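You operate a simulated robot arm through the tools that you are given. There is no shell and no other tool.

You run a simulated robot arm. Do the job below in one go: nothing can be reset, and whatever is moved stays where it is left.

JOB
Put things in order on the valve mat. At the end: the silver chrome valve body stands where the black drain elbow stood; the black drain elbow stands where the grey cap with a short spout stood; the black flush jet from the valve mat stands where the silver chrome valve body stood; the green ring sleeve stands where the black flush jet stood; the grey cap with a short spout stands on top of the brown small box (marked "Size 60"); whatever was shut is shut again. Leave all else as you found it, and nothing knocked over.

It is judged by the outcome, as a careful person would: the job done as asked, and still so three seconds after it is handed in. It fails if anything else is knocked over, pushed out of place, dropped, spilled or broken. A push-on lid holds only when it is set on centred and level and pressed home; a screw cap is set on level and turned clockwise until tight.

ROBOT AND FRAMES
A 5-joint arm with a two-finger parallel gripper, fixed in place. Base frame: the origin is at the foot of the arm, x ahead of it, y to its left, z up; the work surface is at about z = 0. Readings come in m, rad, newtons and seconds.
With the tool pointing down near the work surface it reaches from about 0.26 to 0.68 m from the base axis. Its first joint turns from -1.152 to 1.152 rad. The tool tilts only in the upright plane through the base axis and itself; it spins freely about its own axis. Payload 2.9 kg.
The tool frame sits at the grasp point between the pads (the TCP): z along the fingers, y along the line on which they close. The tips reach 0.03 m beyond it. Largest opening 0.11 m; finger width 0.02, thickness 0.01; the body of the gripper, 0.048 by 0.112 m, starts 0.055 m behind the TCP.
Orientation is that of the tool frame in the base frame, as a unit quaternion [w, x, y, z]. With the fingers straight down and closing along the base's y, the tool's x points along the base's -x, its y along +y and its z along -z.

CONTROLS
- The arm moves only by the tool step_arm. Its argument "motion" is a list of rows, each an object (a shift or turn left out is 0, a gripper value left out holds the last) with "dp": the shift along the tool's x, y, z in m, a list of three; "delta_rot": the turn, a rotation vector about the tool's x, y, z in rad, a list of three. In form: [{"dp": [tx, ty, tz], "delta_rot": [rx, ry, rz]}, ...]. A call has 1 to 20 rows; each row is the pose to reach, as a shift and turn from the pose commanded when the call began, along the tool's axes at that moment. "grip" is the closure, from 0 (fully open) to 1 (shut), set as the call begins (left out, the last holds). Each row takes 0.2 s and may step no farther than 0.05 m and 0.15 rad from the row before; otherwise, or with a gripper value out of range, the whole call is refused. A pose out of reach is approached as far as the arm can. The call stops where the force on the tool passes 40 N (or 10 N more than at its start, if that is more) or the arm is blocked; 0.2 s more then pass. Each finger travels about 0.108 m/s and halts on what it meets, pressing with about 39 N; the grip force reading is that of the motor and also rises with nothing between the fingers. The clock runs only during rows and for 0.2 s after the last one: add rows that repeat a pose to give the fingers time. It gives the time, the measured TCP pose, the force on the tool (base axes), the opening and the grip force at its end, in the units of the frame above (readings bear some noise), with the torque about the TCP (base axes, N m) and any sound that the robot's microphone picked up, and new pictures: "pictures" is both (left out), scene, wrist or none.
- Cameras (640 x 400 px; columns grow to the right, rows downward): "scene" is fixed at [0.0274, -0.4556, 0.5918]; the picture's right is [0.80, -0.60, 0.00], its down [-0.41, -0.55, -0.73] and it looks along [0.44, 0.58, -0.69] (base axes); focal length 302 px, centre (320, 200). "wrist" rides on the gripper at [0.072, 0.017, -0.103] in the tool frame; the picture's right is [-0.23, 0.97, 0.00], its down [-0.76, -0.18, -0.62] and it looks along [-0.61, -0.14, 0.78] (tool axes); focal length 222 px, centre (320, 200). There is no depth. A picture from a camera that has moved, and an enlarged one, comes with that camera's place and axes in the base frame and with its lens.
- inspect(camera, box): a new picture of the part [left, top, right, bottom] of that camera's present view, enlarged. It takes no simulated time.
- close_job(): hands the job in; it is judged then, once.

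Places have to be worked out from the pictures, the camera data and where the tool is seen. Open the gripper and draw the arm clear of the work before you hand the job in, unless the task says otherwise.

The tools are called after "Call:" as a command line: name --argument value ..., lists and objects as JSON in quotes. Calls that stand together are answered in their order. step_arm: Moves the arm, as the interface text tells. Its arguments: {"type":"object","properties":{"motion":{"type":"array","items":{"type":"object","properties":{"dp":{"type":"array","items":{"type":"number"}},"delta_rot":{"type":"array","items":{"type":"number"}}}}},"grip":{"type":"number"},"pictures":{"type":"string","enum":["both","scene","wrist","none"]}},"required":["motion"]} The other tools are called the same way: inspect (camera, box) takes an enlarged picture of a part of a camera's view; close_job () hands the job in.

At the start:

```text
clock: 0.0
position: [0.3557, -0.0205, 0.317]
tool_rot: [0.0, 0.0, 1.0, 0.0]
ft_force: [0.4, -1.1, 0.2]
torque: [0.03, 0.0, 0.01]
gripper_width: 0.1099
gripper_force: 0.1
```

scene: 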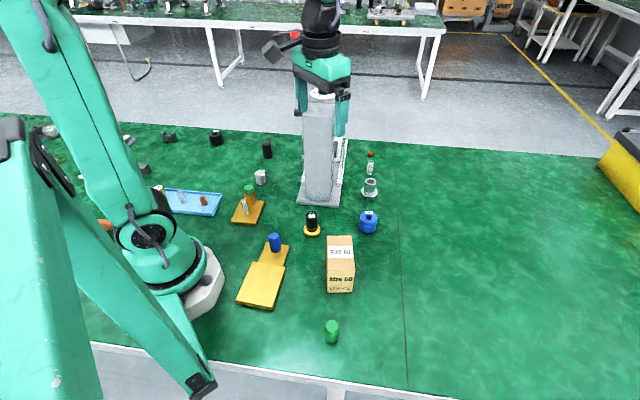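
wrist: 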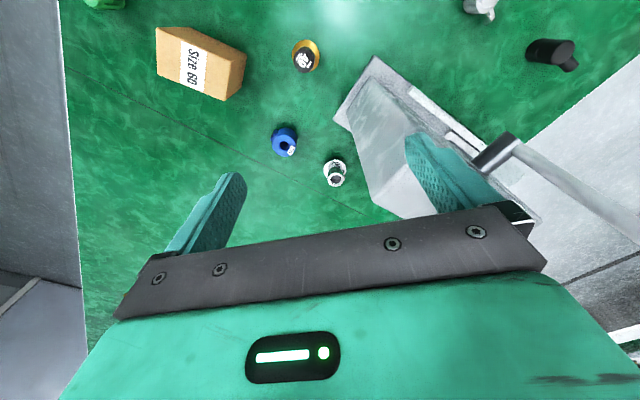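

I start by looking closely at the scene picture to identify the objects.

Call:
inspect --camera "scene" --box '[220, 120, 400, 232]'

Call:
inspect --camera "scene" --box '[30, 110, 230, 235]'

Call:
inspect --camera "scene" --box '[220, 220, 400, 350]'

Call:
inspect --camera "wrist" --box '[60, 0, 380, 200]'

Call:
inspect --camera "wrist" --box '[320, 0, 640, 200]'

```text
3.56 times, centred on (310, 176) of scene
camera zoom: at [0.0274, -0.4556, 0.5918], right [0.8, -0.6, 0.0], down [-0.41, -0.55, -0.73], along [0.44, 0.58, -0.69], focal length 1074 px, centre (356, 285)
```

zoom: 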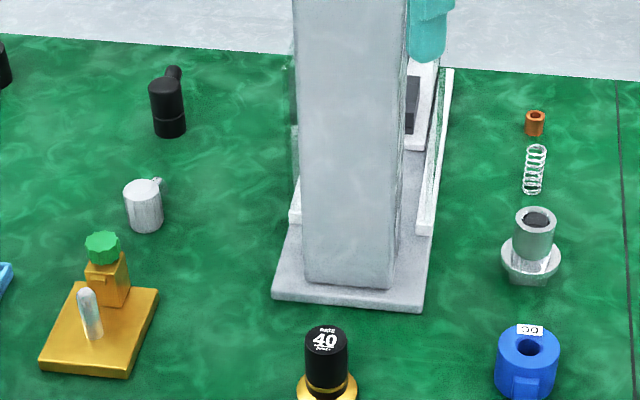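

```text
3.20 times, centred on (130, 172) of scene
camera zoom: at [0.0274, -0.4556, 0.5918], right [0.8, -0.6, 0.0], down [-0.41, -0.55, -0.73], along [0.44, 0.58, -0.69], focal length 967 px, centre (928, 288)
```

zoom: 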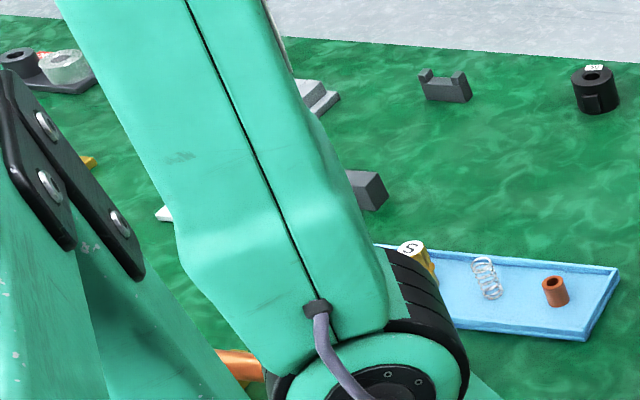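

```text
3.08 times, centred on (310, 285) of scene
camera zoom: at [0.0274, -0.4556, 0.5918], right [0.8, -0.6, 0.0], down [-0.41, -0.55, -0.73], along [0.44, 0.58, -0.69], focal length 930 px, centre (351, -62)
```

zoom: 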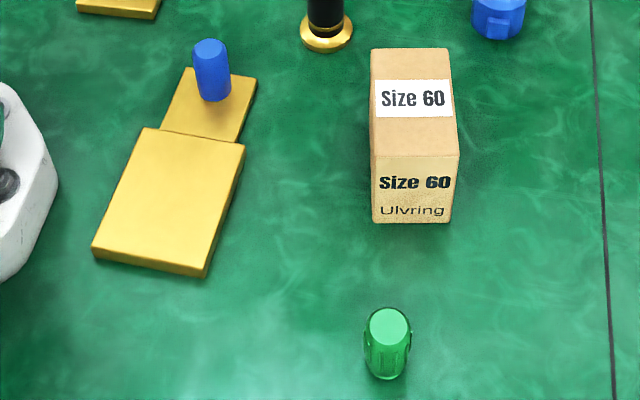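

```text
2.00 times, centred on (220, 100) of wrist
camera zoom: at [0.2823, -0.0036, 0.4216], right [0.23, 0.97, 0.0], down [0.76, -0.18, 0.62], along [0.61, -0.14, -0.78], focal length 444 px, centre (520, 400)
```

zoom: 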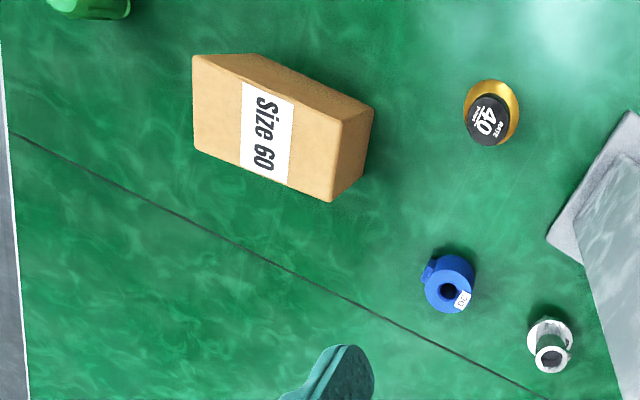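

```text
2.00 times, centred on (480, 100) of wrist
camera zoom: at [0.2823, -0.0036, 0.4216], right [0.23, 0.97, 0.0], down [0.76, -0.18, 0.62], along [0.61, -0.14, -0.78], focal length 444 px, centre (0, 400)
```

zoom: 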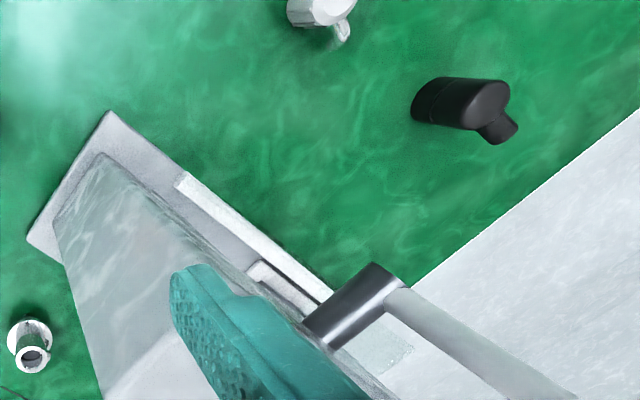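

The tall grey column on a plate stands close beside the gripper, so I first raise the tool straight up to get a wider view from the wrist camera.

Call:
step_arm --motion '[{"dp": [0, 0, -0.04]}, {"dp": [0, 0, -0.08]}, {"dp": [0, 0, -0.12]}, {"dp": [0, 0, -0.15]}, {"dp": [0, 0, -0.15]}]' --pictures "both"

```text
clock: 1.2
position: [0.3564, -0.021, 0.4683]
tool_rot: [-0.001, 0.0, 1.0, -0.001]
ft_force: [0.0, -0.1, -0.8]
torque: [0.01, 0.01, -0.01]
gripper_width: 0.1101
gripper_force: 0.0
camera wrist: at [0.2837, -0.0044, 0.5715], right [0.23, 0.97, 0.0], down [0.76, -0.18, 0.62], along [0.61, -0.14, -0.78], focal length 222 px, centre (320, 200)
```

scene: 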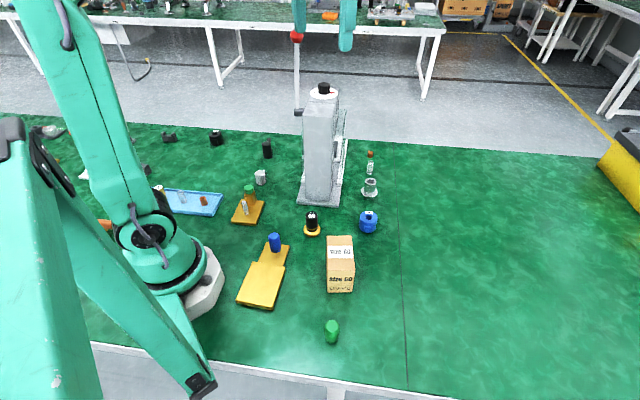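
wrist: 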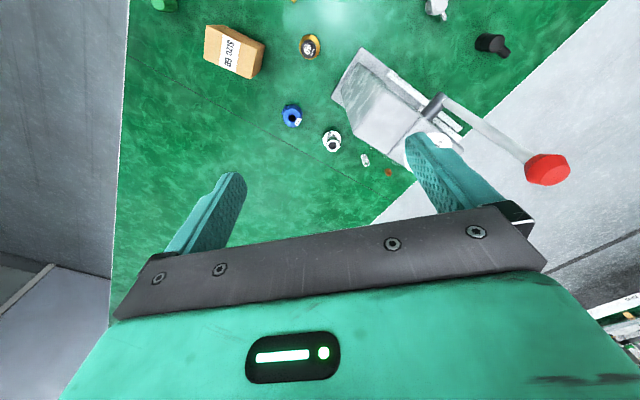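

The column turns out to be a press with a lever and red knob; I zoom in on each of the candidates to identify them.

Call:
inspect --camera "scene" --box '[300, 205, 324, 240]'

Call:
inspect --camera "scene" --box '[200, 122, 232, 152]'

Call:
inspect --camera "scene" --box '[245, 135, 285, 190]'

Call:
inspect --camera "scene" --box '[350, 145, 390, 200]'

Call:
inspect --camera "scene" --box '[315, 312, 347, 350]'

Call:
inspect --camera "scene" --box '[225, 175, 275, 230]'

Call:
inspect --camera "scene" --box '[285, 70, 360, 215]'

Call:
inspect --camera "scene" --box '[100, 120, 230, 220]'

Call:
inspect --camera "scene" --box '[0, 110, 110, 190]'

```text
11.43 times, centred on (312, 222) of scene
camera zoom: at [0.0274, -0.4556, 0.5918], right [0.8, -0.6, 0.0], down [-0.41, -0.55, -0.73], along [0.44, 0.58, -0.69], focal length 3452 px, centre (411, -57)
```

zoom: 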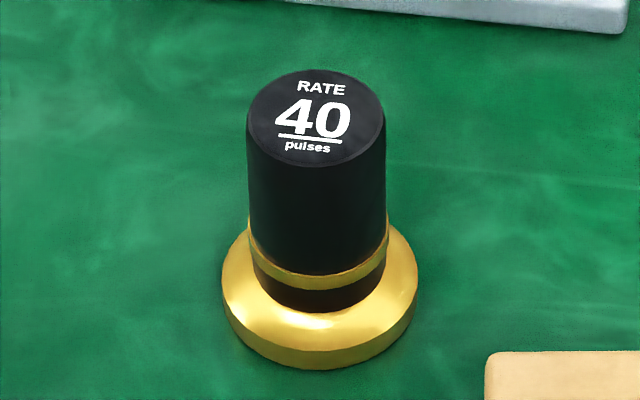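

```text
13.33 times, centred on (216, 137) of scene
camera zoom: at [0.0274, -0.4556, 0.5918], right [0.8, -0.6, 0.0], down [-0.41, -0.55, -0.73], along [0.44, 0.58, -0.69], focal length 4028 px, centre (1707, 1040)
```

zoom: 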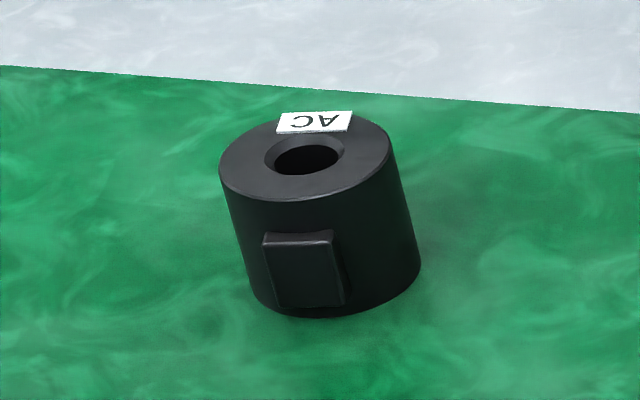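

```text
7.27 times, centred on (265, 162) of scene
camera zoom: at [0.0274, -0.4556, 0.5918], right [0.8, -0.6, 0.0], down [-0.41, -0.55, -0.73], along [0.44, 0.58, -0.69], focal length 2197 px, centre (720, 473)
```

zoom: 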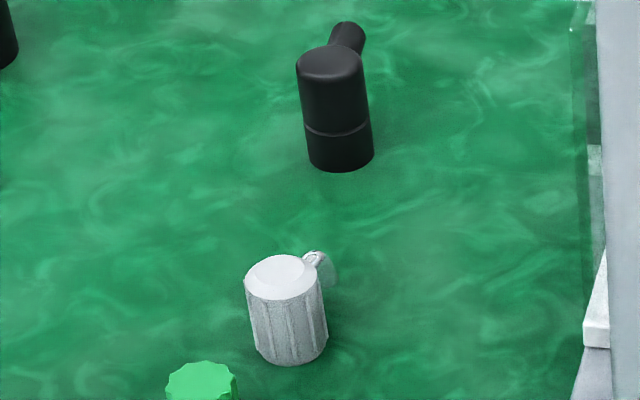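

```text
7.27 times, centred on (370, 172) of scene
camera zoom: at [0.0274, -0.4556, 0.5918], right [0.8, -0.6, 0.0], down [-0.41, -0.55, -0.73], along [0.44, 0.58, -0.69], focal length 2197 px, centre (-44, 400)
```

zoom: 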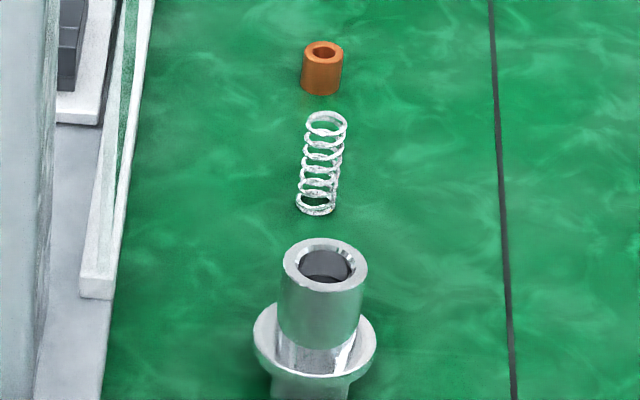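

```text
10.53 times, centred on (331, 331) of scene
camera zoom: at [0.0274, -0.4556, 0.5918], right [0.8, -0.6, 0.0], down [-0.41, -0.55, -0.73], along [0.44, 0.58, -0.69], focal length 3180 px, centre (204, -1179)
```

zoom: 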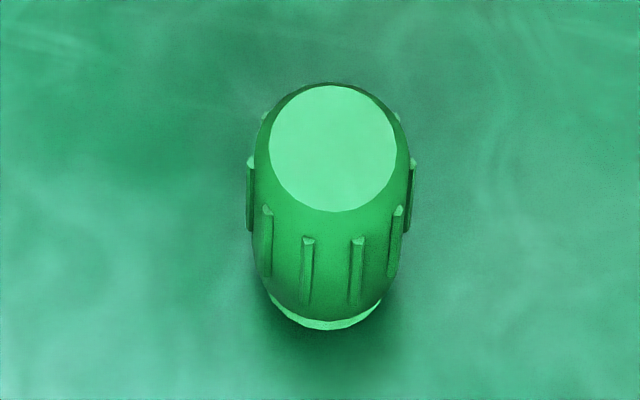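

```text
7.27 times, centred on (250, 202) of scene
camera zoom: at [0.0274, -0.4556, 0.5918], right [0.8, -0.6, 0.0], down [-0.41, -0.55, -0.73], along [0.44, 0.58, -0.69], focal length 2197 px, centre (829, 182)
```

zoom: 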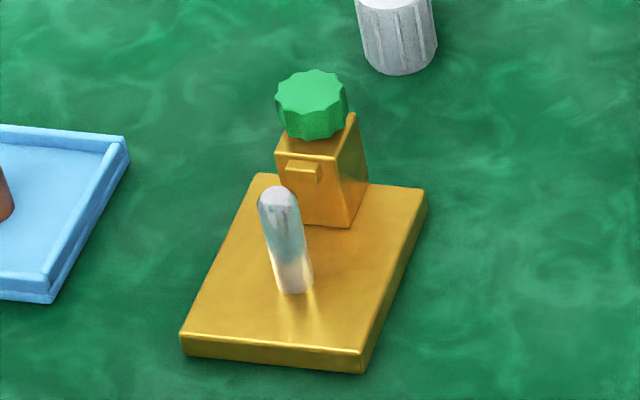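

```text
2.76 times, centred on (322, 142) of scene
camera zoom: at [0.0274, -0.4556, 0.5918], right [0.8, -0.6, 0.0], down [-0.41, -0.55, -0.73], along [0.44, 0.58, -0.69], focal length 833 px, centre (313, 359)
```

zoom: 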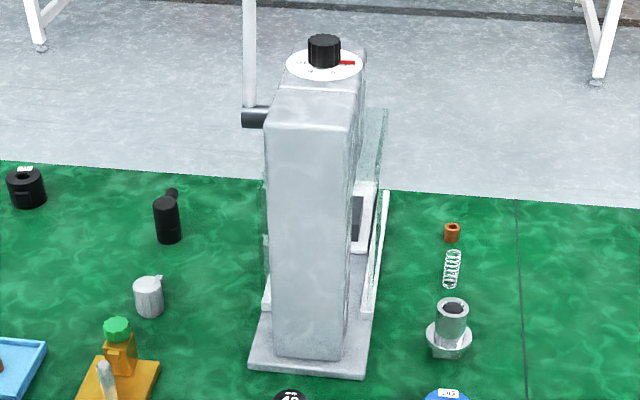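

```text
4.00 times, centred on (165, 170) of scene
camera zoom: at [0.0274, -0.4556, 0.5918], right [0.8, -0.6, 0.0], down [-0.41, -0.55, -0.73], along [0.44, 0.58, -0.69], focal length 1208 px, centre (940, 320)
```

zoom: 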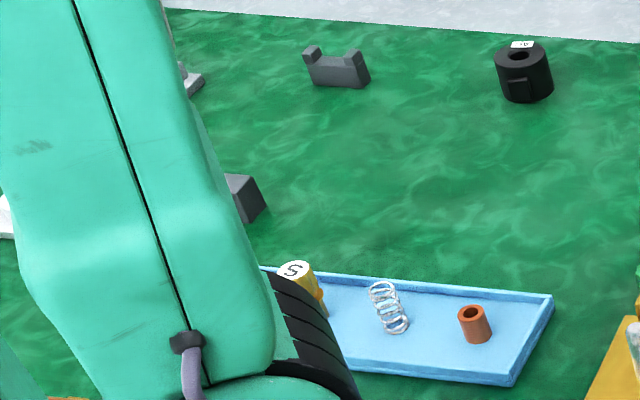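

```text
5.00 times, centred on (55, 150) of scene
camera zoom: at [0.0274, -0.4556, 0.5918], right [0.8, -0.6, 0.0], down [-0.41, -0.55, -0.73], along [0.44, 0.58, -0.69], focal length 1510 px, centre (1645, 450)
```

zoom: 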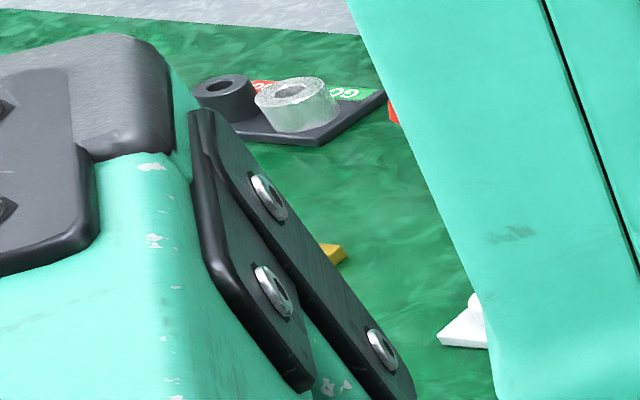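

The chain is cap → box, elbow → cap's place, chrome → elbow's place, jet → chrome's place, green → jet's place. Before touching anything I swing the arm to the left at safe height (above the lever knob, which I triangulate at about (0.44, 0.18, 0.39)) to see what's hidden behind the arm.

Call:
step_arm --motion '[{"dp": [0.0067, 0.0458, 0], "delta_rot": [0, 0, -0.13]}, {"dp": [0.0128, 0.0908, 0], "delta_rot": [0, 0, -0.26]}, {"dp": [0.0248, 0.1347, 0], "delta_rot": [0, 0, -0.39]}, {"dp": [0.0425, 0.1766, 0], "delta_rot": [0, 0, -0.52]}, {"dp": [0.0653, 0.2159, 0], "delta_rot": [0, 0, -0.65]}, {"dp": [0.0931, 0.2519, 0], "delta_rot": [0, 0, -0.78]}, {"dp": [0.1252, 0.2839, 0], "delta_rot": [0, 0, -0.91]}, {"dp": [0.1614, 0.3116, 0], "delta_rot": [0, 0, -1.04]}, {"dp": [0.1614, 0.3116, 0], "delta_rot": [0, 0, -1.04]}]' --pictures "both"

```text
clock: 3.2
position: [0.1909, 0.2899, 0.4657]
tool_rot: [0.0, -0.498, 0.867, 0.0]
ft_force: [1.0, 0.4, 0.3]
torque: [-0.01, -0.01, -0.01]
gripper_width: 0.1103
gripper_force: 0.1
camera wrist: at [0.1399, 0.2368, 0.5692], right [-0.73, 0.69, 0.0], down [0.54, 0.57, 0.62], along [0.43, 0.45, -0.78], focal length 222 px, centre (320, 200)
```

scene: 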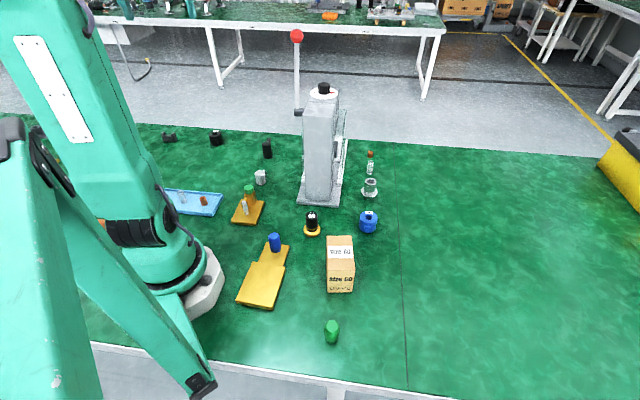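
wrist: 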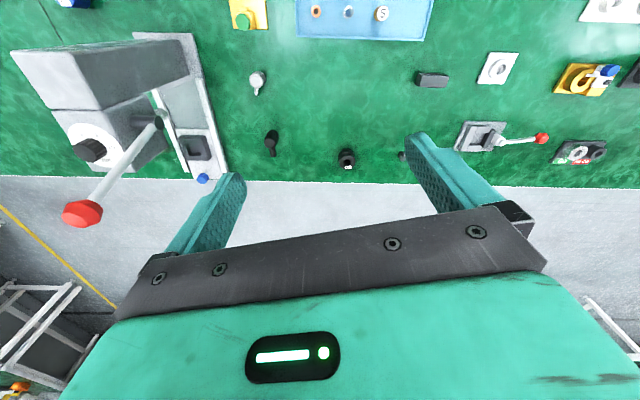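

Several further items show up on the far left. I zoom in on them.

Call:
inspect --camera "wrist" --box '[440, 0, 640, 120]'

Call:
inspect --camera "wrist" --box '[440, 100, 640, 200]'

Call:
inspect --camera "wrist" --box '[220, 0, 450, 110]'

Call:
inspect --camera "wrist" --box '[230, 110, 390, 190]'

Call:
inspect --camera "wrist" --box '[0, 0, 230, 230]'

```text
3.20 times, centred on (540, 60) of wrist
camera zoom: at [0.1399, 0.2368, 0.5692], right [-0.73, 0.69, 0.0], down [0.54, 0.57, 0.62], along [0.43, 0.45, -0.78], focal length 711 px, centre (-384, 648)
```

zoom: 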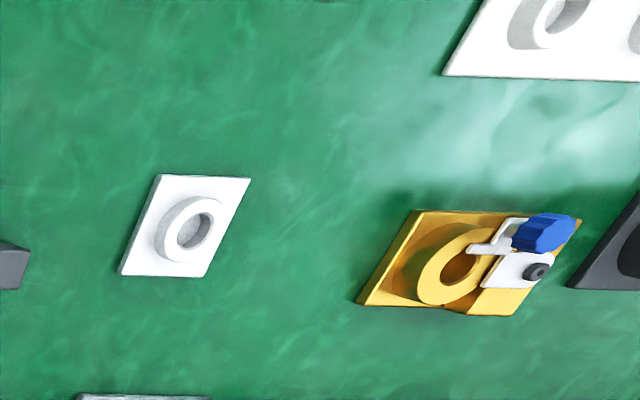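

```text
3.20 times, centred on (540, 150) of wrist
camera zoom: at [0.1399, 0.2368, 0.5692], right [-0.73, 0.69, 0.0], down [0.54, 0.57, 0.62], along [0.43, 0.45, -0.78], focal length 711 px, centre (-384, 360)
```

zoom: 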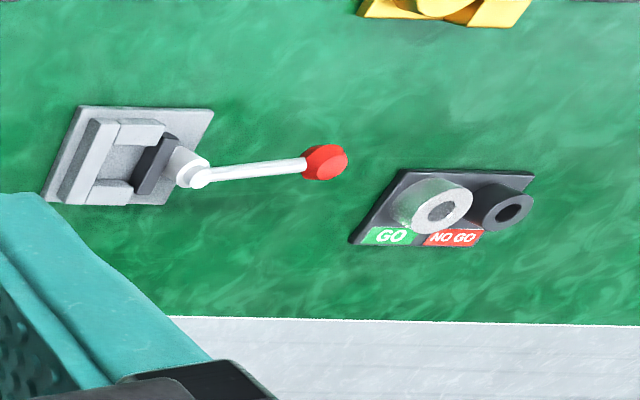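

```text
2.78 times, centred on (335, 55) of wrist
camera zoom: at [0.1399, 0.2368, 0.5692], right [-0.73, 0.69, 0.0], down [0.54, 0.57, 0.62], along [0.43, 0.45, -0.78], focal length 618 px, centre (278, 604)
```

zoom: 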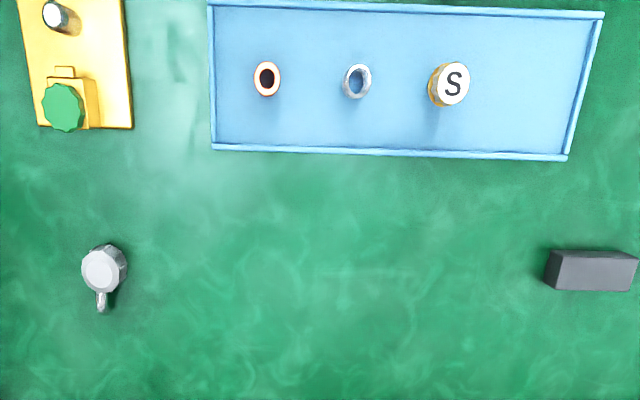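

```text
4.00 times, centred on (310, 150) of wrist
camera zoom: at [0.1399, 0.2368, 0.5692], right [-0.73, 0.69, 0.0], down [0.54, 0.57, 0.62], along [0.43, 0.45, -0.78], focal length 888 px, centre (360, 400)
```

zoom: 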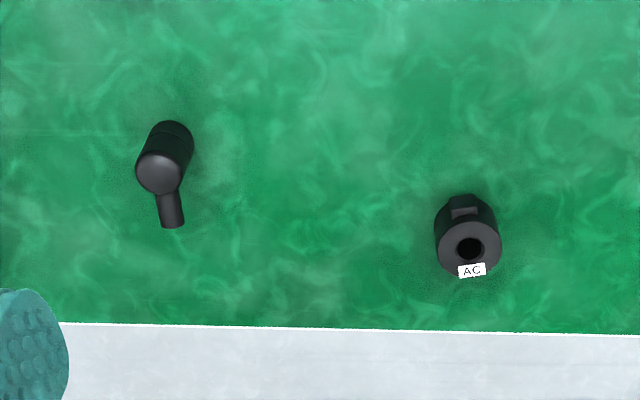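

```text
1.74 times, centred on (115, 115) of wrist
camera zoom: at [0.1399, 0.2368, 0.5692], right [-0.73, 0.69, 0.0], down [0.54, 0.57, 0.62], along [0.43, 0.45, -0.78], focal length 386 px, centre (676, 348)
```

zoom: 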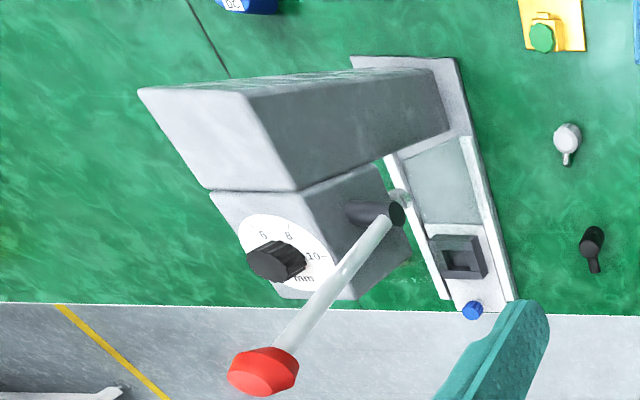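

To make sure I don't miss any similar part, I spin the wrist further left and look at the region beside and behind the base.

Call:
step_arm --motion '[{"delta_rot": [0, 0, -0.15]}, {"delta_rot": [0, 0, -0.3]}, {"delta_rot": [0, 0, -0.45]}, {"delta_rot": [0, 0, -0.6]}, {"delta_rot": [0, 0, -0.75]}, {"delta_rot": [0, 0, -0.9]}, {"delta_rot": [0, 0, -1.05]}, {"delta_rot": [0, 0, -1.2]}, {"delta_rot": [0, 0, -1.2]}]' --pictures "wrist"

```text
clock: 5.2
position: [0.1937, 0.2899, 0.4686]
tool_rot: [0.0, 0.9, -0.435, 0.001]
ft_force: [-0.3, -0.1, -0.1]
torque: [-0.01, 0.02, 0.01]
gripper_width: 0.11
gripper_force: 0.0
camera wrist: at [0.2249, 0.2239, 0.5713], right [-0.9, -0.43, 0.0], down [-0.33, 0.71, 0.62], along [-0.27, 0.56, -0.78], focal length 222 px, centre (320, 200)
```

wrist: 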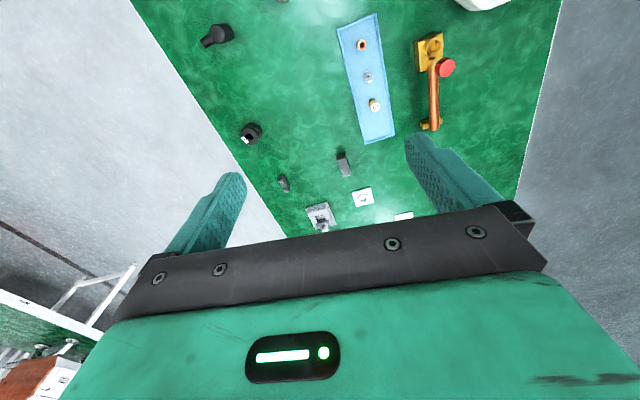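

Call:
inspect --camera "wrist" --box '[180, 0, 500, 220]'

Call:
inspect --camera "scene" --box '[345, 200, 390, 240]'

Call:
inspect --camera "scene" --box '[230, 225, 300, 315]'

Call:
inspect --camera "scene" --box '[320, 230, 362, 300]'

Call:
inspect --camera "scene" --box '[380, 140, 640, 400]'

```text
1.82 times, centred on (340, 110) of wrist
camera zoom: at [0.2249, 0.2239, 0.5713], right [-0.9, -0.43, 0.0], down [-0.33, 0.71, 0.62], along [-0.27, 0.56, -0.78], focal length 404 px, centre (284, 364)
```

zoom: 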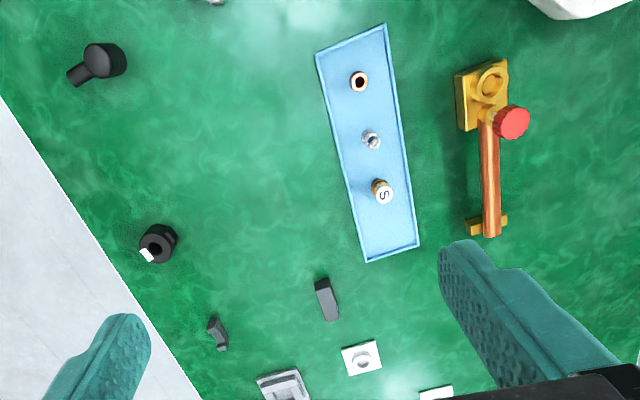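

```text
10.00 times, centred on (368, 220) of scene
camera zoom: at [0.0274, -0.4556, 0.5918], right [0.8, -0.6, 0.0], down [-0.41, -0.55, -0.73], along [0.44, 0.58, -0.69], focal length 3021 px, centre (-155, 0)
```

zoom: 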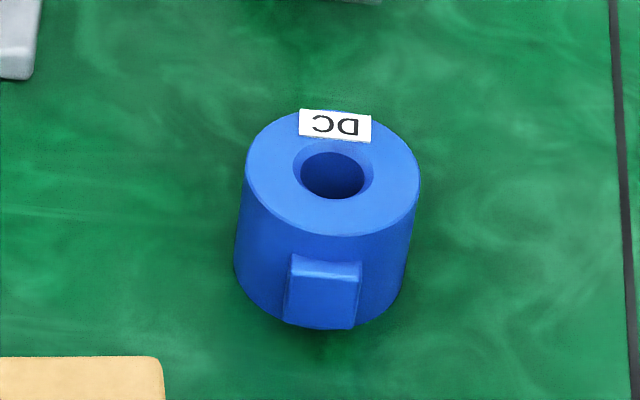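

```text
4.44 times, centred on (265, 270) of scene
camera zoom: at [0.0274, -0.4556, 0.5918], right [0.8, -0.6, 0.0], down [-0.41, -0.55, -0.73], along [0.44, 0.58, -0.69], focal length 1343 px, centre (564, -111)
```

zoom: 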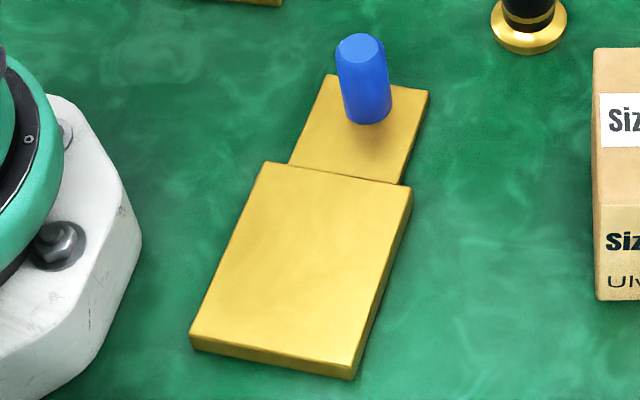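

```text
5.71 times, centred on (341, 265) of scene
camera zoom: at [0.0274, -0.4556, 0.5918], right [0.8, -0.6, 0.0], down [-0.41, -0.55, -0.73], along [0.44, 0.58, -0.69], focal length 1726 px, centre (200, -171)
```

zoom: 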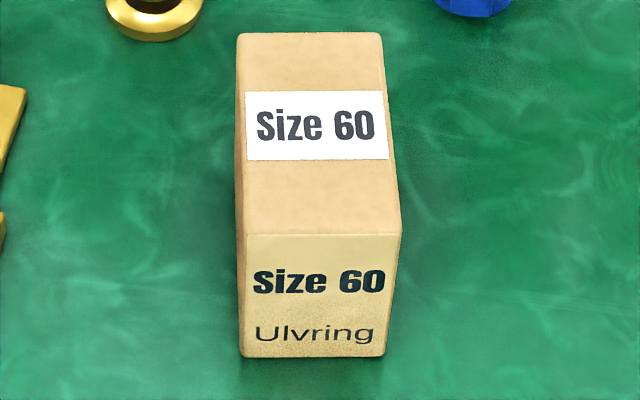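

```text
1.54 times, centred on (510, 270) of scene
camera zoom: at [0.0274, -0.4556, 0.5918], right [0.8, -0.6, 0.0], down [-0.41, -0.55, -0.73], along [0.44, 0.58, -0.69], focal length 465 px, centre (28, 92)
```

zoom: 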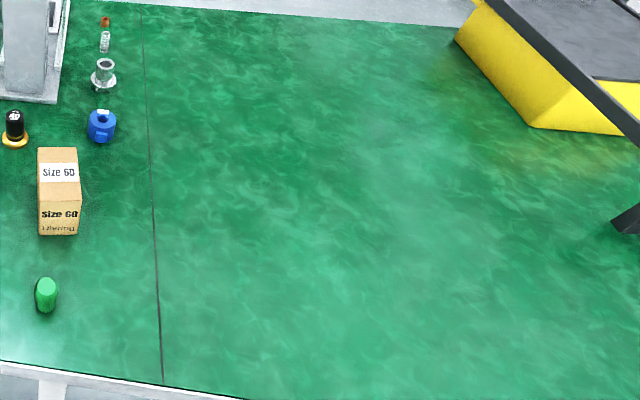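

No other free-standing green or black candidates exist, so the jet is the black "RATE 40 pulses" piece with the gold flange at about (0.319, -0.033), and the sleeve is the green ribbed piece at about (0.189, -0.277). I estimate the cap at (0.309, 0.221), and now move over it with the fingers set to close across its spout.

Call:
step_arm --motion '[{"dp": [0.0126, -0.0047, 0.0167], "delta_rot": [0, 0, 0.1455]}, {"dp": [0.0252, -0.0094, 0.0334], "delta_rot": [0, 0, 0.291]}, {"dp": [0.0378, -0.0142, 0.0501], "delta_rot": [0, 0, 0.4365]}, {"dp": [0.0504, -0.0189, 0.0668], "delta_rot": [0, 0, 0.582]}, {"dp": [0.063, -0.0236, 0.0835], "delta_rot": [0, 0, 0.7275]}, {"dp": [0.0757, -0.0283, 0.1002], "delta_rot": [0, 0, 0.873]}, {"dp": [0.0883, -0.033, 0.1169], "delta_rot": [0, 0, 1.0185]}, {"dp": [0.1009, -0.0378, 0.1336], "delta_rot": [0, 0, 1.164]}, {"dp": [0.1135, -0.0425, 0.1503], "delta_rot": [0, 0, 1.3095]}, {"dp": [0.1261, -0.0472, 0.167], "delta_rot": [0, 0, 1.455]}, {"dp": [0.1261, -0.0472, 0.167], "delta_rot": [0, 0, 1.455]}]' --pictures "both"

Call:
inspect --camera "scene" --box '[350, 170, 390, 205]'

```text
clock: 7.6
position: [0.3086, 0.2208, 0.3003]
tool_rot: [0.001, -0.381, 0.925, 0.0]
ft_force: [0.1, 0.3, -0.1]
torque: [0.01, -0.01, 0.02]
gripper_width: 0.1099
gripper_force: 0.2
camera wrist: at [0.2448, 0.1817, 0.4036], right [-0.53, 0.85, 0.0], down [0.67, 0.41, 0.62], along [0.53, 0.33, -0.78], focal length 222 px, centre (320, 200)
```

scene: 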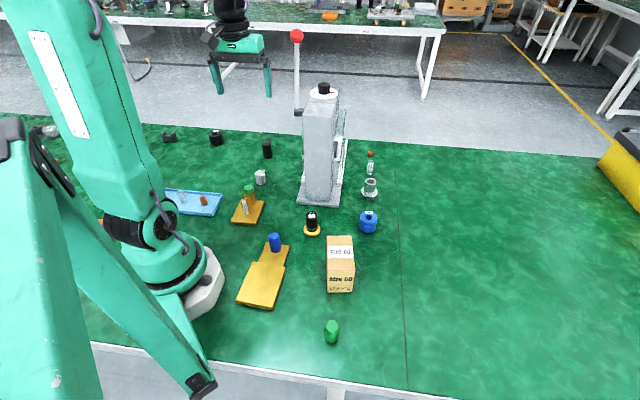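
wrist: 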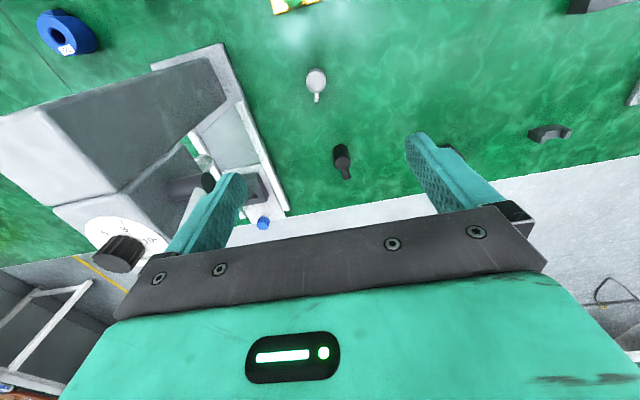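

```text
11.43 times, centred on (370, 188) of scene
camera zoom: at [0.0274, -0.4556, 0.5918], right [0.8, -0.6, 0.0], down [-0.41, -0.55, -0.73], along [0.44, 0.58, -0.69], focal length 3452 px, centre (-251, 343)
```

zoom: 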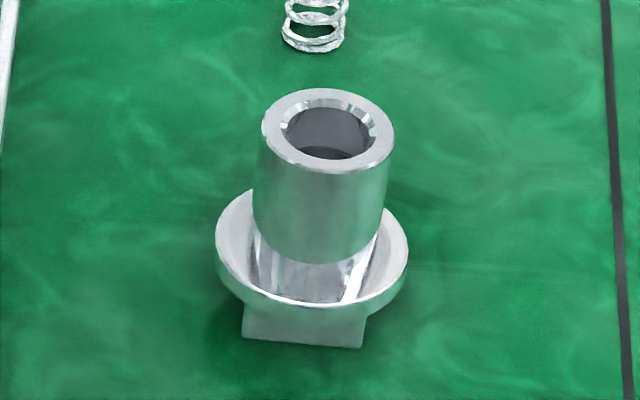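

I zoom the wrist view onto the cap and elbow to pin down their positions.

Call:
inspect --camera "wrist" --box '[290, 55, 345, 110]'

Call:
inspect --camera "wrist" --box '[315, 130, 370, 190]'

Call:
inspect --camera "scene" --box '[248, 165, 274, 190]'

Call:
inspect --camera "scene" --box '[254, 135, 280, 163]'

```text
7.27 times, centred on (318, 82) of wrist
camera zoom: at [0.2448, 0.1817, 0.4036], right [-0.53, 0.85, 0.0], down [0.67, 0.41, 0.62], along [0.53, 0.33, -0.78], focal length 1615 px, centre (338, 1054)
```

zoom: 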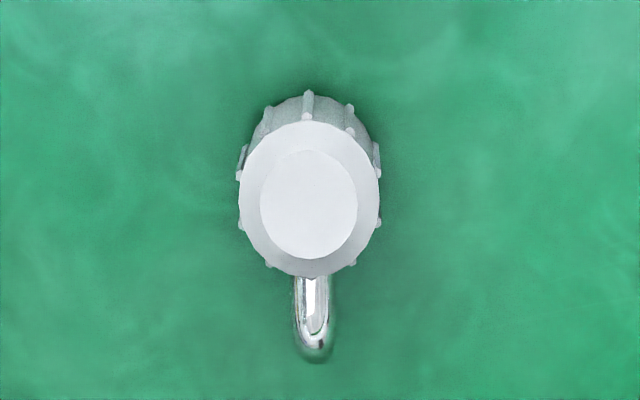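

```text
6.67 times, centred on (342, 160) of wrist
camera zoom: at [0.2448, 0.1817, 0.4036], right [-0.53, 0.85, 0.0], down [0.67, 0.41, 0.62], along [0.53, 0.33, -0.78], focal length 1481 px, centre (170, 467)
```

zoom: 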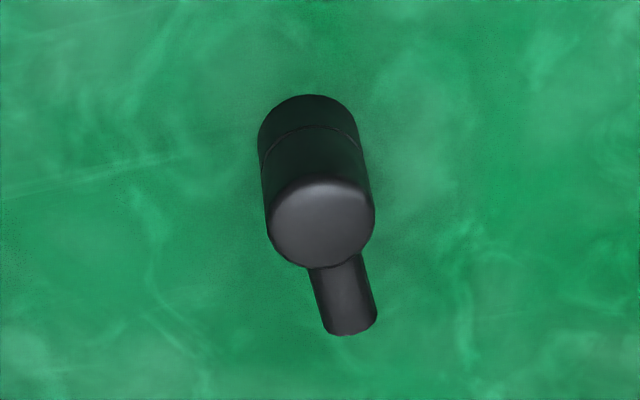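

```text
16.00 times, centred on (261, 178) of scene
camera zoom: at [0.0274, -0.4556, 0.5918], right [0.8, -0.6, 0.0], down [-0.41, -0.55, -0.73], along [0.44, 0.58, -0.69], focal length 4833 px, centre (1264, 560)
```

zoom: 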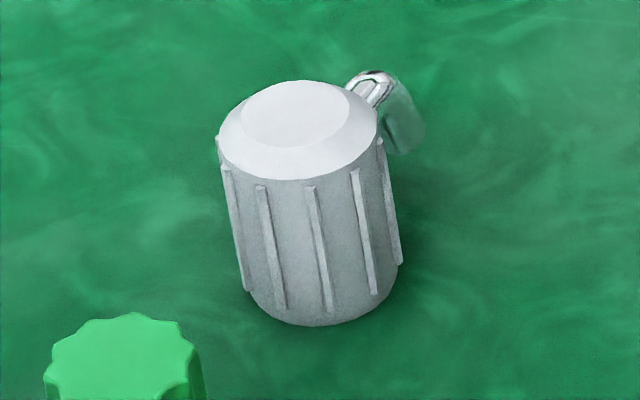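

```text
14.29 times, centred on (267, 149) of scene
camera zoom: at [0.0274, -0.4556, 0.5918], right [0.8, -0.6, 0.0], down [-0.41, -0.55, -0.73], along [0.44, 0.58, -0.69], focal length 4315 px, centre (1077, 929)
```

zoom: 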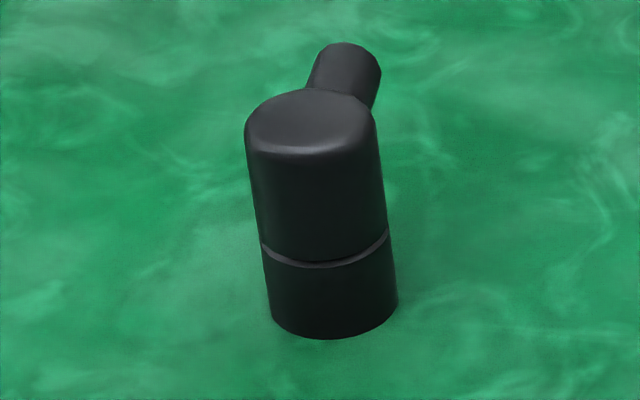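

The wrist view puts the cap at about (0.309, 0.214), a few mm off the scene estimate, so I look at the fingertips in the scene camera to calibrate it against the known tool pose.

Call:
inspect --camera "scene" --box '[205, 50, 280, 105]'

```text
7.27 times, centred on (242, 78) of scene
camera zoom: at [0.0274, -0.4556, 0.5918], right [0.8, -0.6, 0.0], down [-0.41, -0.55, -0.73], along [0.44, 0.58, -0.69], focal length 2197 px, centre (884, 1091)
```

zoom: 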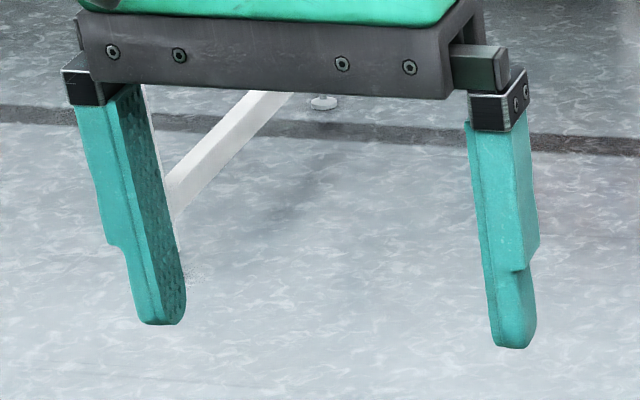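

The calibrated estimate for the cap is (0.308, 0.2135). I descend above it to z = 0.14 and recheck.

Call:
step_arm --motion '[{"dp": [0.0067, -0.0046, 0.04]}, {"dp": [0.0067, -0.0046, 0.08]}, {"dp": [0.0067, -0.0046, 0.12]}, {"dp": [0.0067, -0.0046, 0.16]}, {"dp": [0.0067, -0.0046, 0.16]}]' --pictures "both"

Call:
inspect --camera "wrist" --box '[240, 20, 400, 120]'

```text
clock: 8.8
position: [0.3082, 0.2167, 0.1414]
tool_rot: [0.0, -0.383, 0.924, 0.0]
ft_force: [0.4, 0.1, -0.6]
torque: [-0.01, 0.01, -0.03]
gripper_width: 0.11
gripper_force: 0.0
camera wrist: at [0.2439, 0.1766, 0.2448], right [-0.53, 0.85, 0.0], down [0.66, 0.41, 0.62], along [0.53, 0.33, -0.78], focal length 222 px, centre (320, 200)
```

scene: 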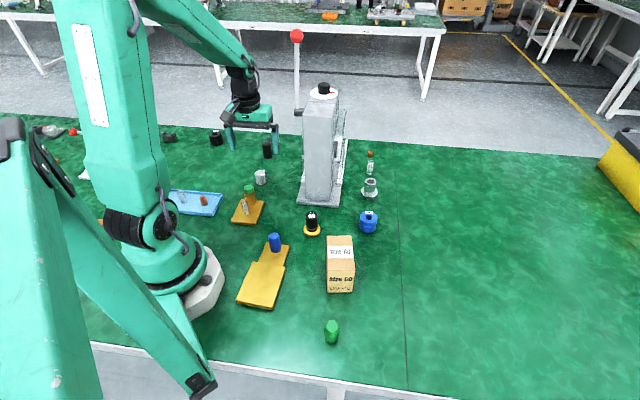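
wrist: 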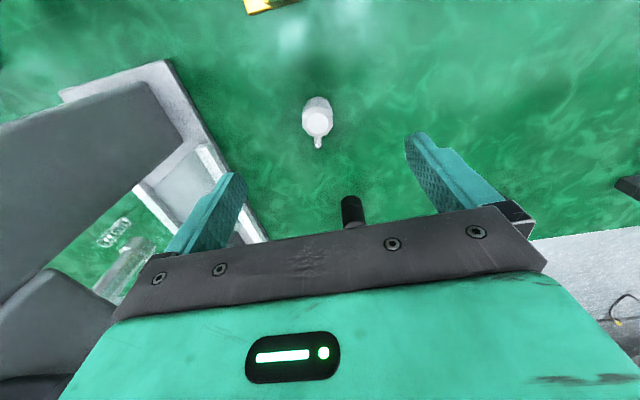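

```text
4.00 times, centred on (320, 70) of wrist
camera zoom: at [0.2439, 0.1766, 0.2448], right [-0.53, 0.85, 0.0], down [0.66, 0.41, 0.62], along [0.53, 0.33, -0.78], focal length 888 px, centre (320, 720)
```

zoom: 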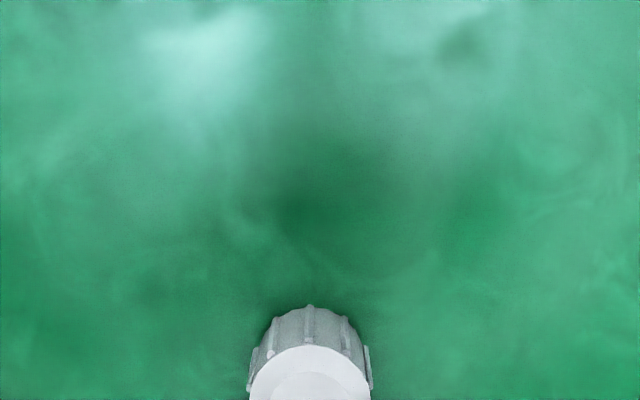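

Call:
inspect --camera "wrist" --box '[280, 85, 360, 155]'

```text
5.71 times, centred on (320, 120) of wrist
camera zoom: at [0.2439, 0.1766, 0.2448], right [-0.53, 0.85, 0.0], down [0.66, 0.41, 0.62], along [0.53, 0.33, -0.78], focal length 1269 px, centre (320, 657)
```

zoom: 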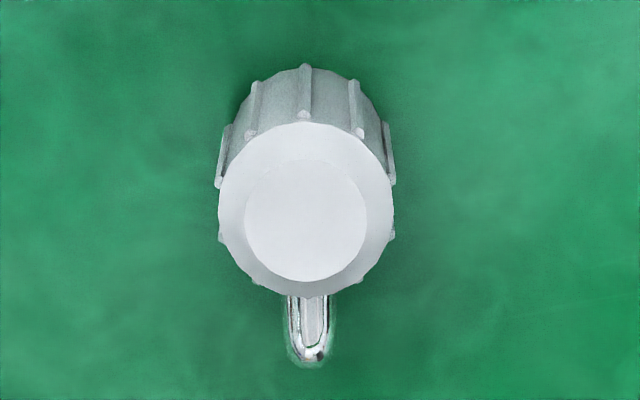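

The cap sits within about 2.5 mm of under the TCP. I correct by that and descend to z = 0.037.

Call:
step_arm --motion '[{"dp": [0.0014, -0.002, 0.035]}, {"dp": [0.0014, -0.002, 0.07]}, {"dp": [0.0014, -0.002, 0.09]}, {"dp": [0.0014, -0.002, 0.103]}, {"dp": [0.0014, -0.002, 0.103]}]' --pictures "both"

```text
clock: 10.0
position: [0.3078, 0.2118, 0.0388]
tool_rot: [0.0, -0.382, 0.924, 0.001]
ft_force: [0.3, 0.5, -0.1]
torque: [0.02, 0.03, 0.0]
gripper_width: 0.1102
gripper_force: 0.0
camera wrist: at [0.244, 0.1729, 0.1417], right [-0.53, 0.85, 0.0], down [0.66, 0.41, 0.62], along [0.53, 0.33, -0.78], focal length 222 px, centre (320, 200)
```

scene: 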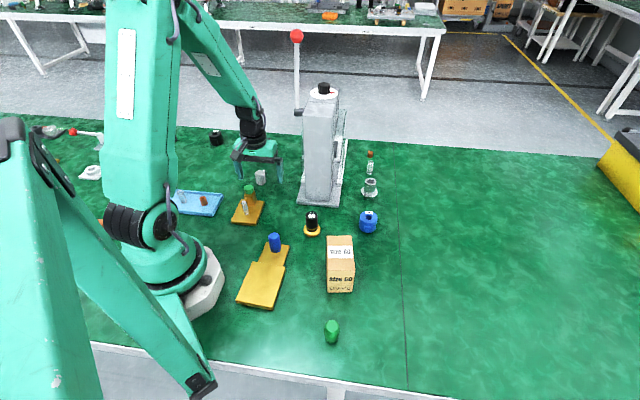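
wrist: 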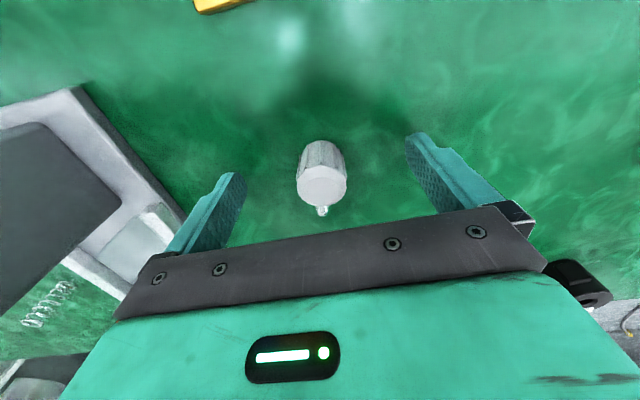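

The cap is centred between the fingers in the wrist view. Closing the gripper.

Call:
step_arm --motion '[{"dp": [0, 0, 0]}, {"dp": [0, 0, 0]}, {"dp": [0, 0, 0]}, {"dp": [0, 0, 0]}]' --grip 1 --pictures "both"

```text
clock: 11.0
position: [0.3079, 0.2116, 0.0387]
tool_rot: [0.0, -0.383, 0.924, 0.0]
ft_force: [-0.4, -0.1, -0.4]
torque: [0.01, -0.02, -0.01]
gripper_width: 0.0303
gripper_force: 38.9
camera wrist: at [0.2441, 0.173, 0.142], right [-0.53, 0.85, 0.0], down [0.66, 0.41, 0.62], along [0.53, 0.33, -0.78], focal length 222 px, centre (320, 200)
```

scene: 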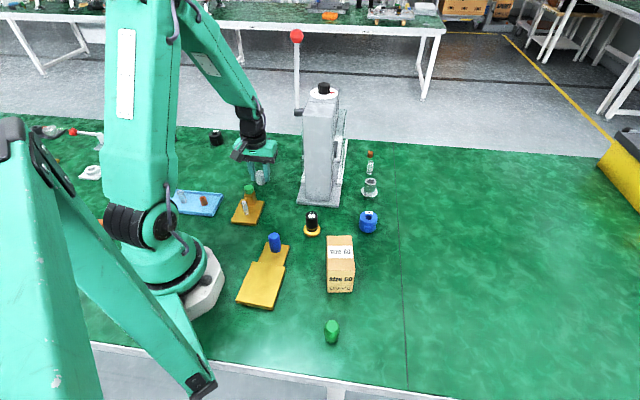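
wrist: 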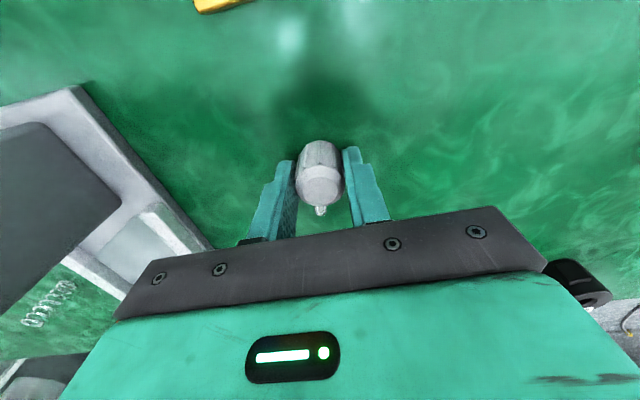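

Grip is firm (width 0.030 m) and the cap did not shift. Lifting it straight up.

Call:
step_arm --motion '[{"dp": [0, 0, -0.03]}, {"dp": [0, 0, -0.08]}, {"dp": [0, 0, -0.13]}, {"dp": [0, 0, -0.183]}, {"dp": [0, 0, -0.183]}]' --pictures "both"

```text
refused: row 4 steps farther than a row can; nothing moved
```

Call:
step_arm --motion '[{"dp": [0, 0, -0.03]}, {"dp": [0, 0, -0.08]}, {"dp": [0, 0, -0.13]}, {"dp": [0, 0, -0.16]}, {"dp": [0, 0, -0.183]}, {"dp": [0, 0, -0.183]}]' --pictures "both"

```text
clock: 12.4
position: [0.3097, 0.212, 0.2206]
tool_rot: [0.001, -0.383, 0.924, 0.001]
ft_force: [-0.7, 0.9, -0.7]
torque: [0.0, -0.04, 0.01]
gripper_width: 0.0302
gripper_force: 39.1
camera wrist: at [0.2456, 0.1731, 0.3249], right [-0.53, 0.85, 0.0], down [0.66, 0.41, 0.62], along [0.53, 0.33, -0.78], focal length 222 px, centre (320, 200)
```

scene: 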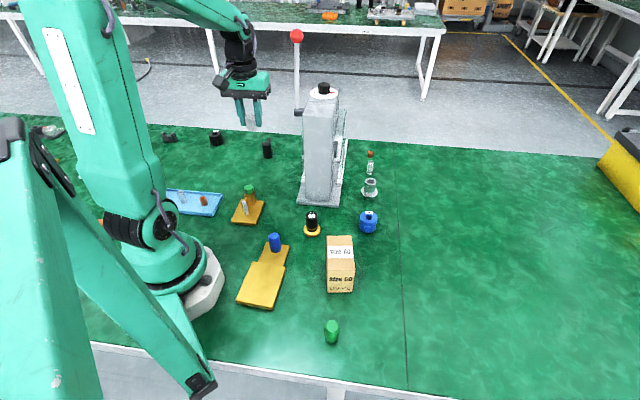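
wrist: 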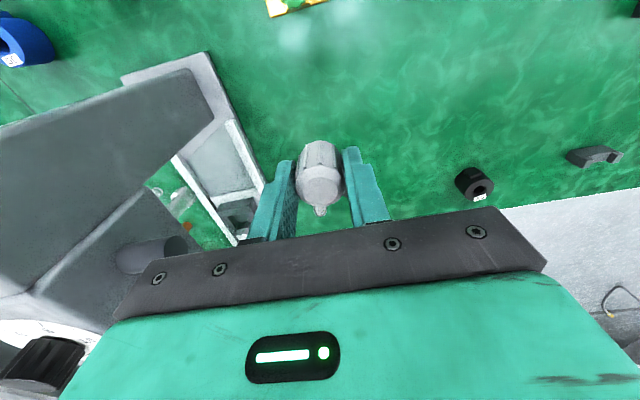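

The cap is held upright. Moving it at z = 0.22 in front of the press to above the Size 60 box, around (0.290, -0.177).

Call:
step_arm --motion '[{"dp": [0.0319, -0.029, 0]}, {"dp": [0.0639, -0.0581, 0]}, {"dp": [0.0958, -0.0871, 0]}, {"dp": [0.1277, -0.1162, 0]}, {"dp": [0.1597, -0.1452, 0]}, {"dp": [0.1916, -0.1743, 0]}, {"dp": [0.2235, -0.2033, 0]}, {"dp": [0.2555, -0.2324, 0]}, {"dp": [0.2874, -0.2614, 0]}, {"dp": [0.2874, -0.2614, 0]}]' --pictures "both"

```text
clock: 14.6
position: [0.2913, -0.1779, 0.2194]
tool_rot: [0.0, -0.383, 0.924, 0.0]
ft_force: [-0.1, 0.4, -1.1]
torque: [0.01, 0.01, 0.01]
gripper_width: 0.0302
gripper_force: 38.9
camera wrist: at [0.2275, -0.2162, 0.3229], right [-0.53, 0.85, 0.0], down [0.66, 0.41, 0.62], along [0.53, 0.33, -0.78], focal length 222 px, centre (320, 200)
```

scene: 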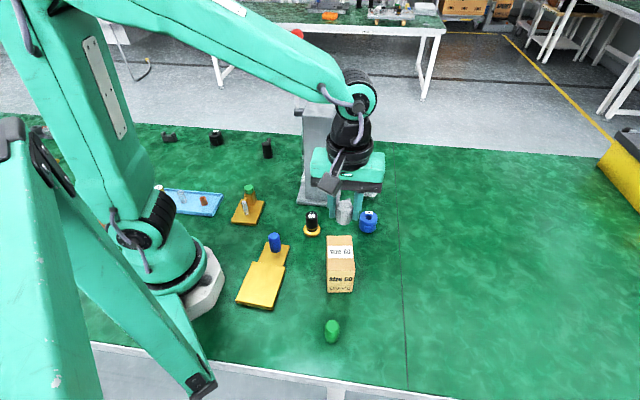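
wrist: 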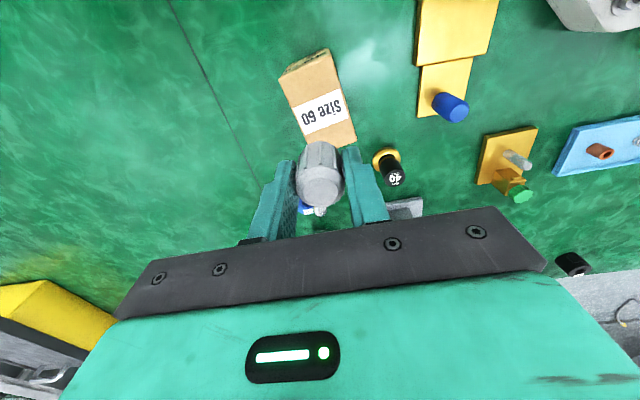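

Call:
inspect --camera "wrist" --box '[260, 35, 380, 155]'

Call:
inspect --camera "wrist" --box '[360, 135, 420, 195]'

```text
3.33 times, centred on (320, 95) of wrist
camera zoom: at [0.2275, -0.2162, 0.3229], right [-0.53, 0.85, 0.0], down [0.66, 0.41, 0.62], along [0.53, 0.33, -0.78], focal length 740 px, centre (320, 550)
```

zoom: 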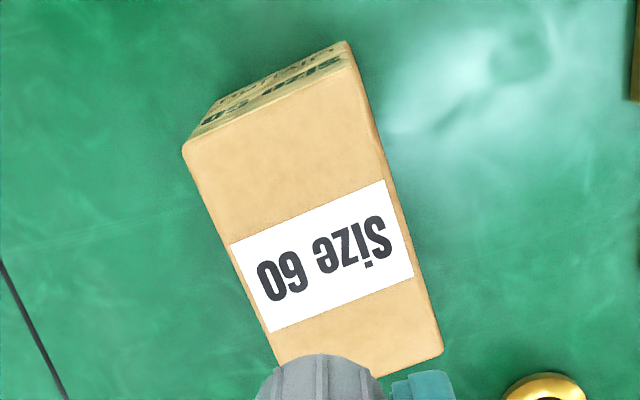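

```text
6.67 times, centred on (390, 165) of wrist
camera zoom: at [0.2275, -0.2162, 0.3229], right [-0.53, 0.85, 0.0], down [0.66, 0.41, 0.62], along [0.53, 0.33, -0.78], focal length 1481 px, centre (-147, 433)
```

zoom: 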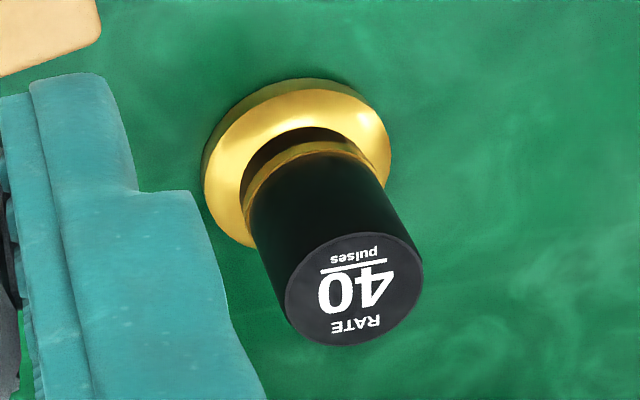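

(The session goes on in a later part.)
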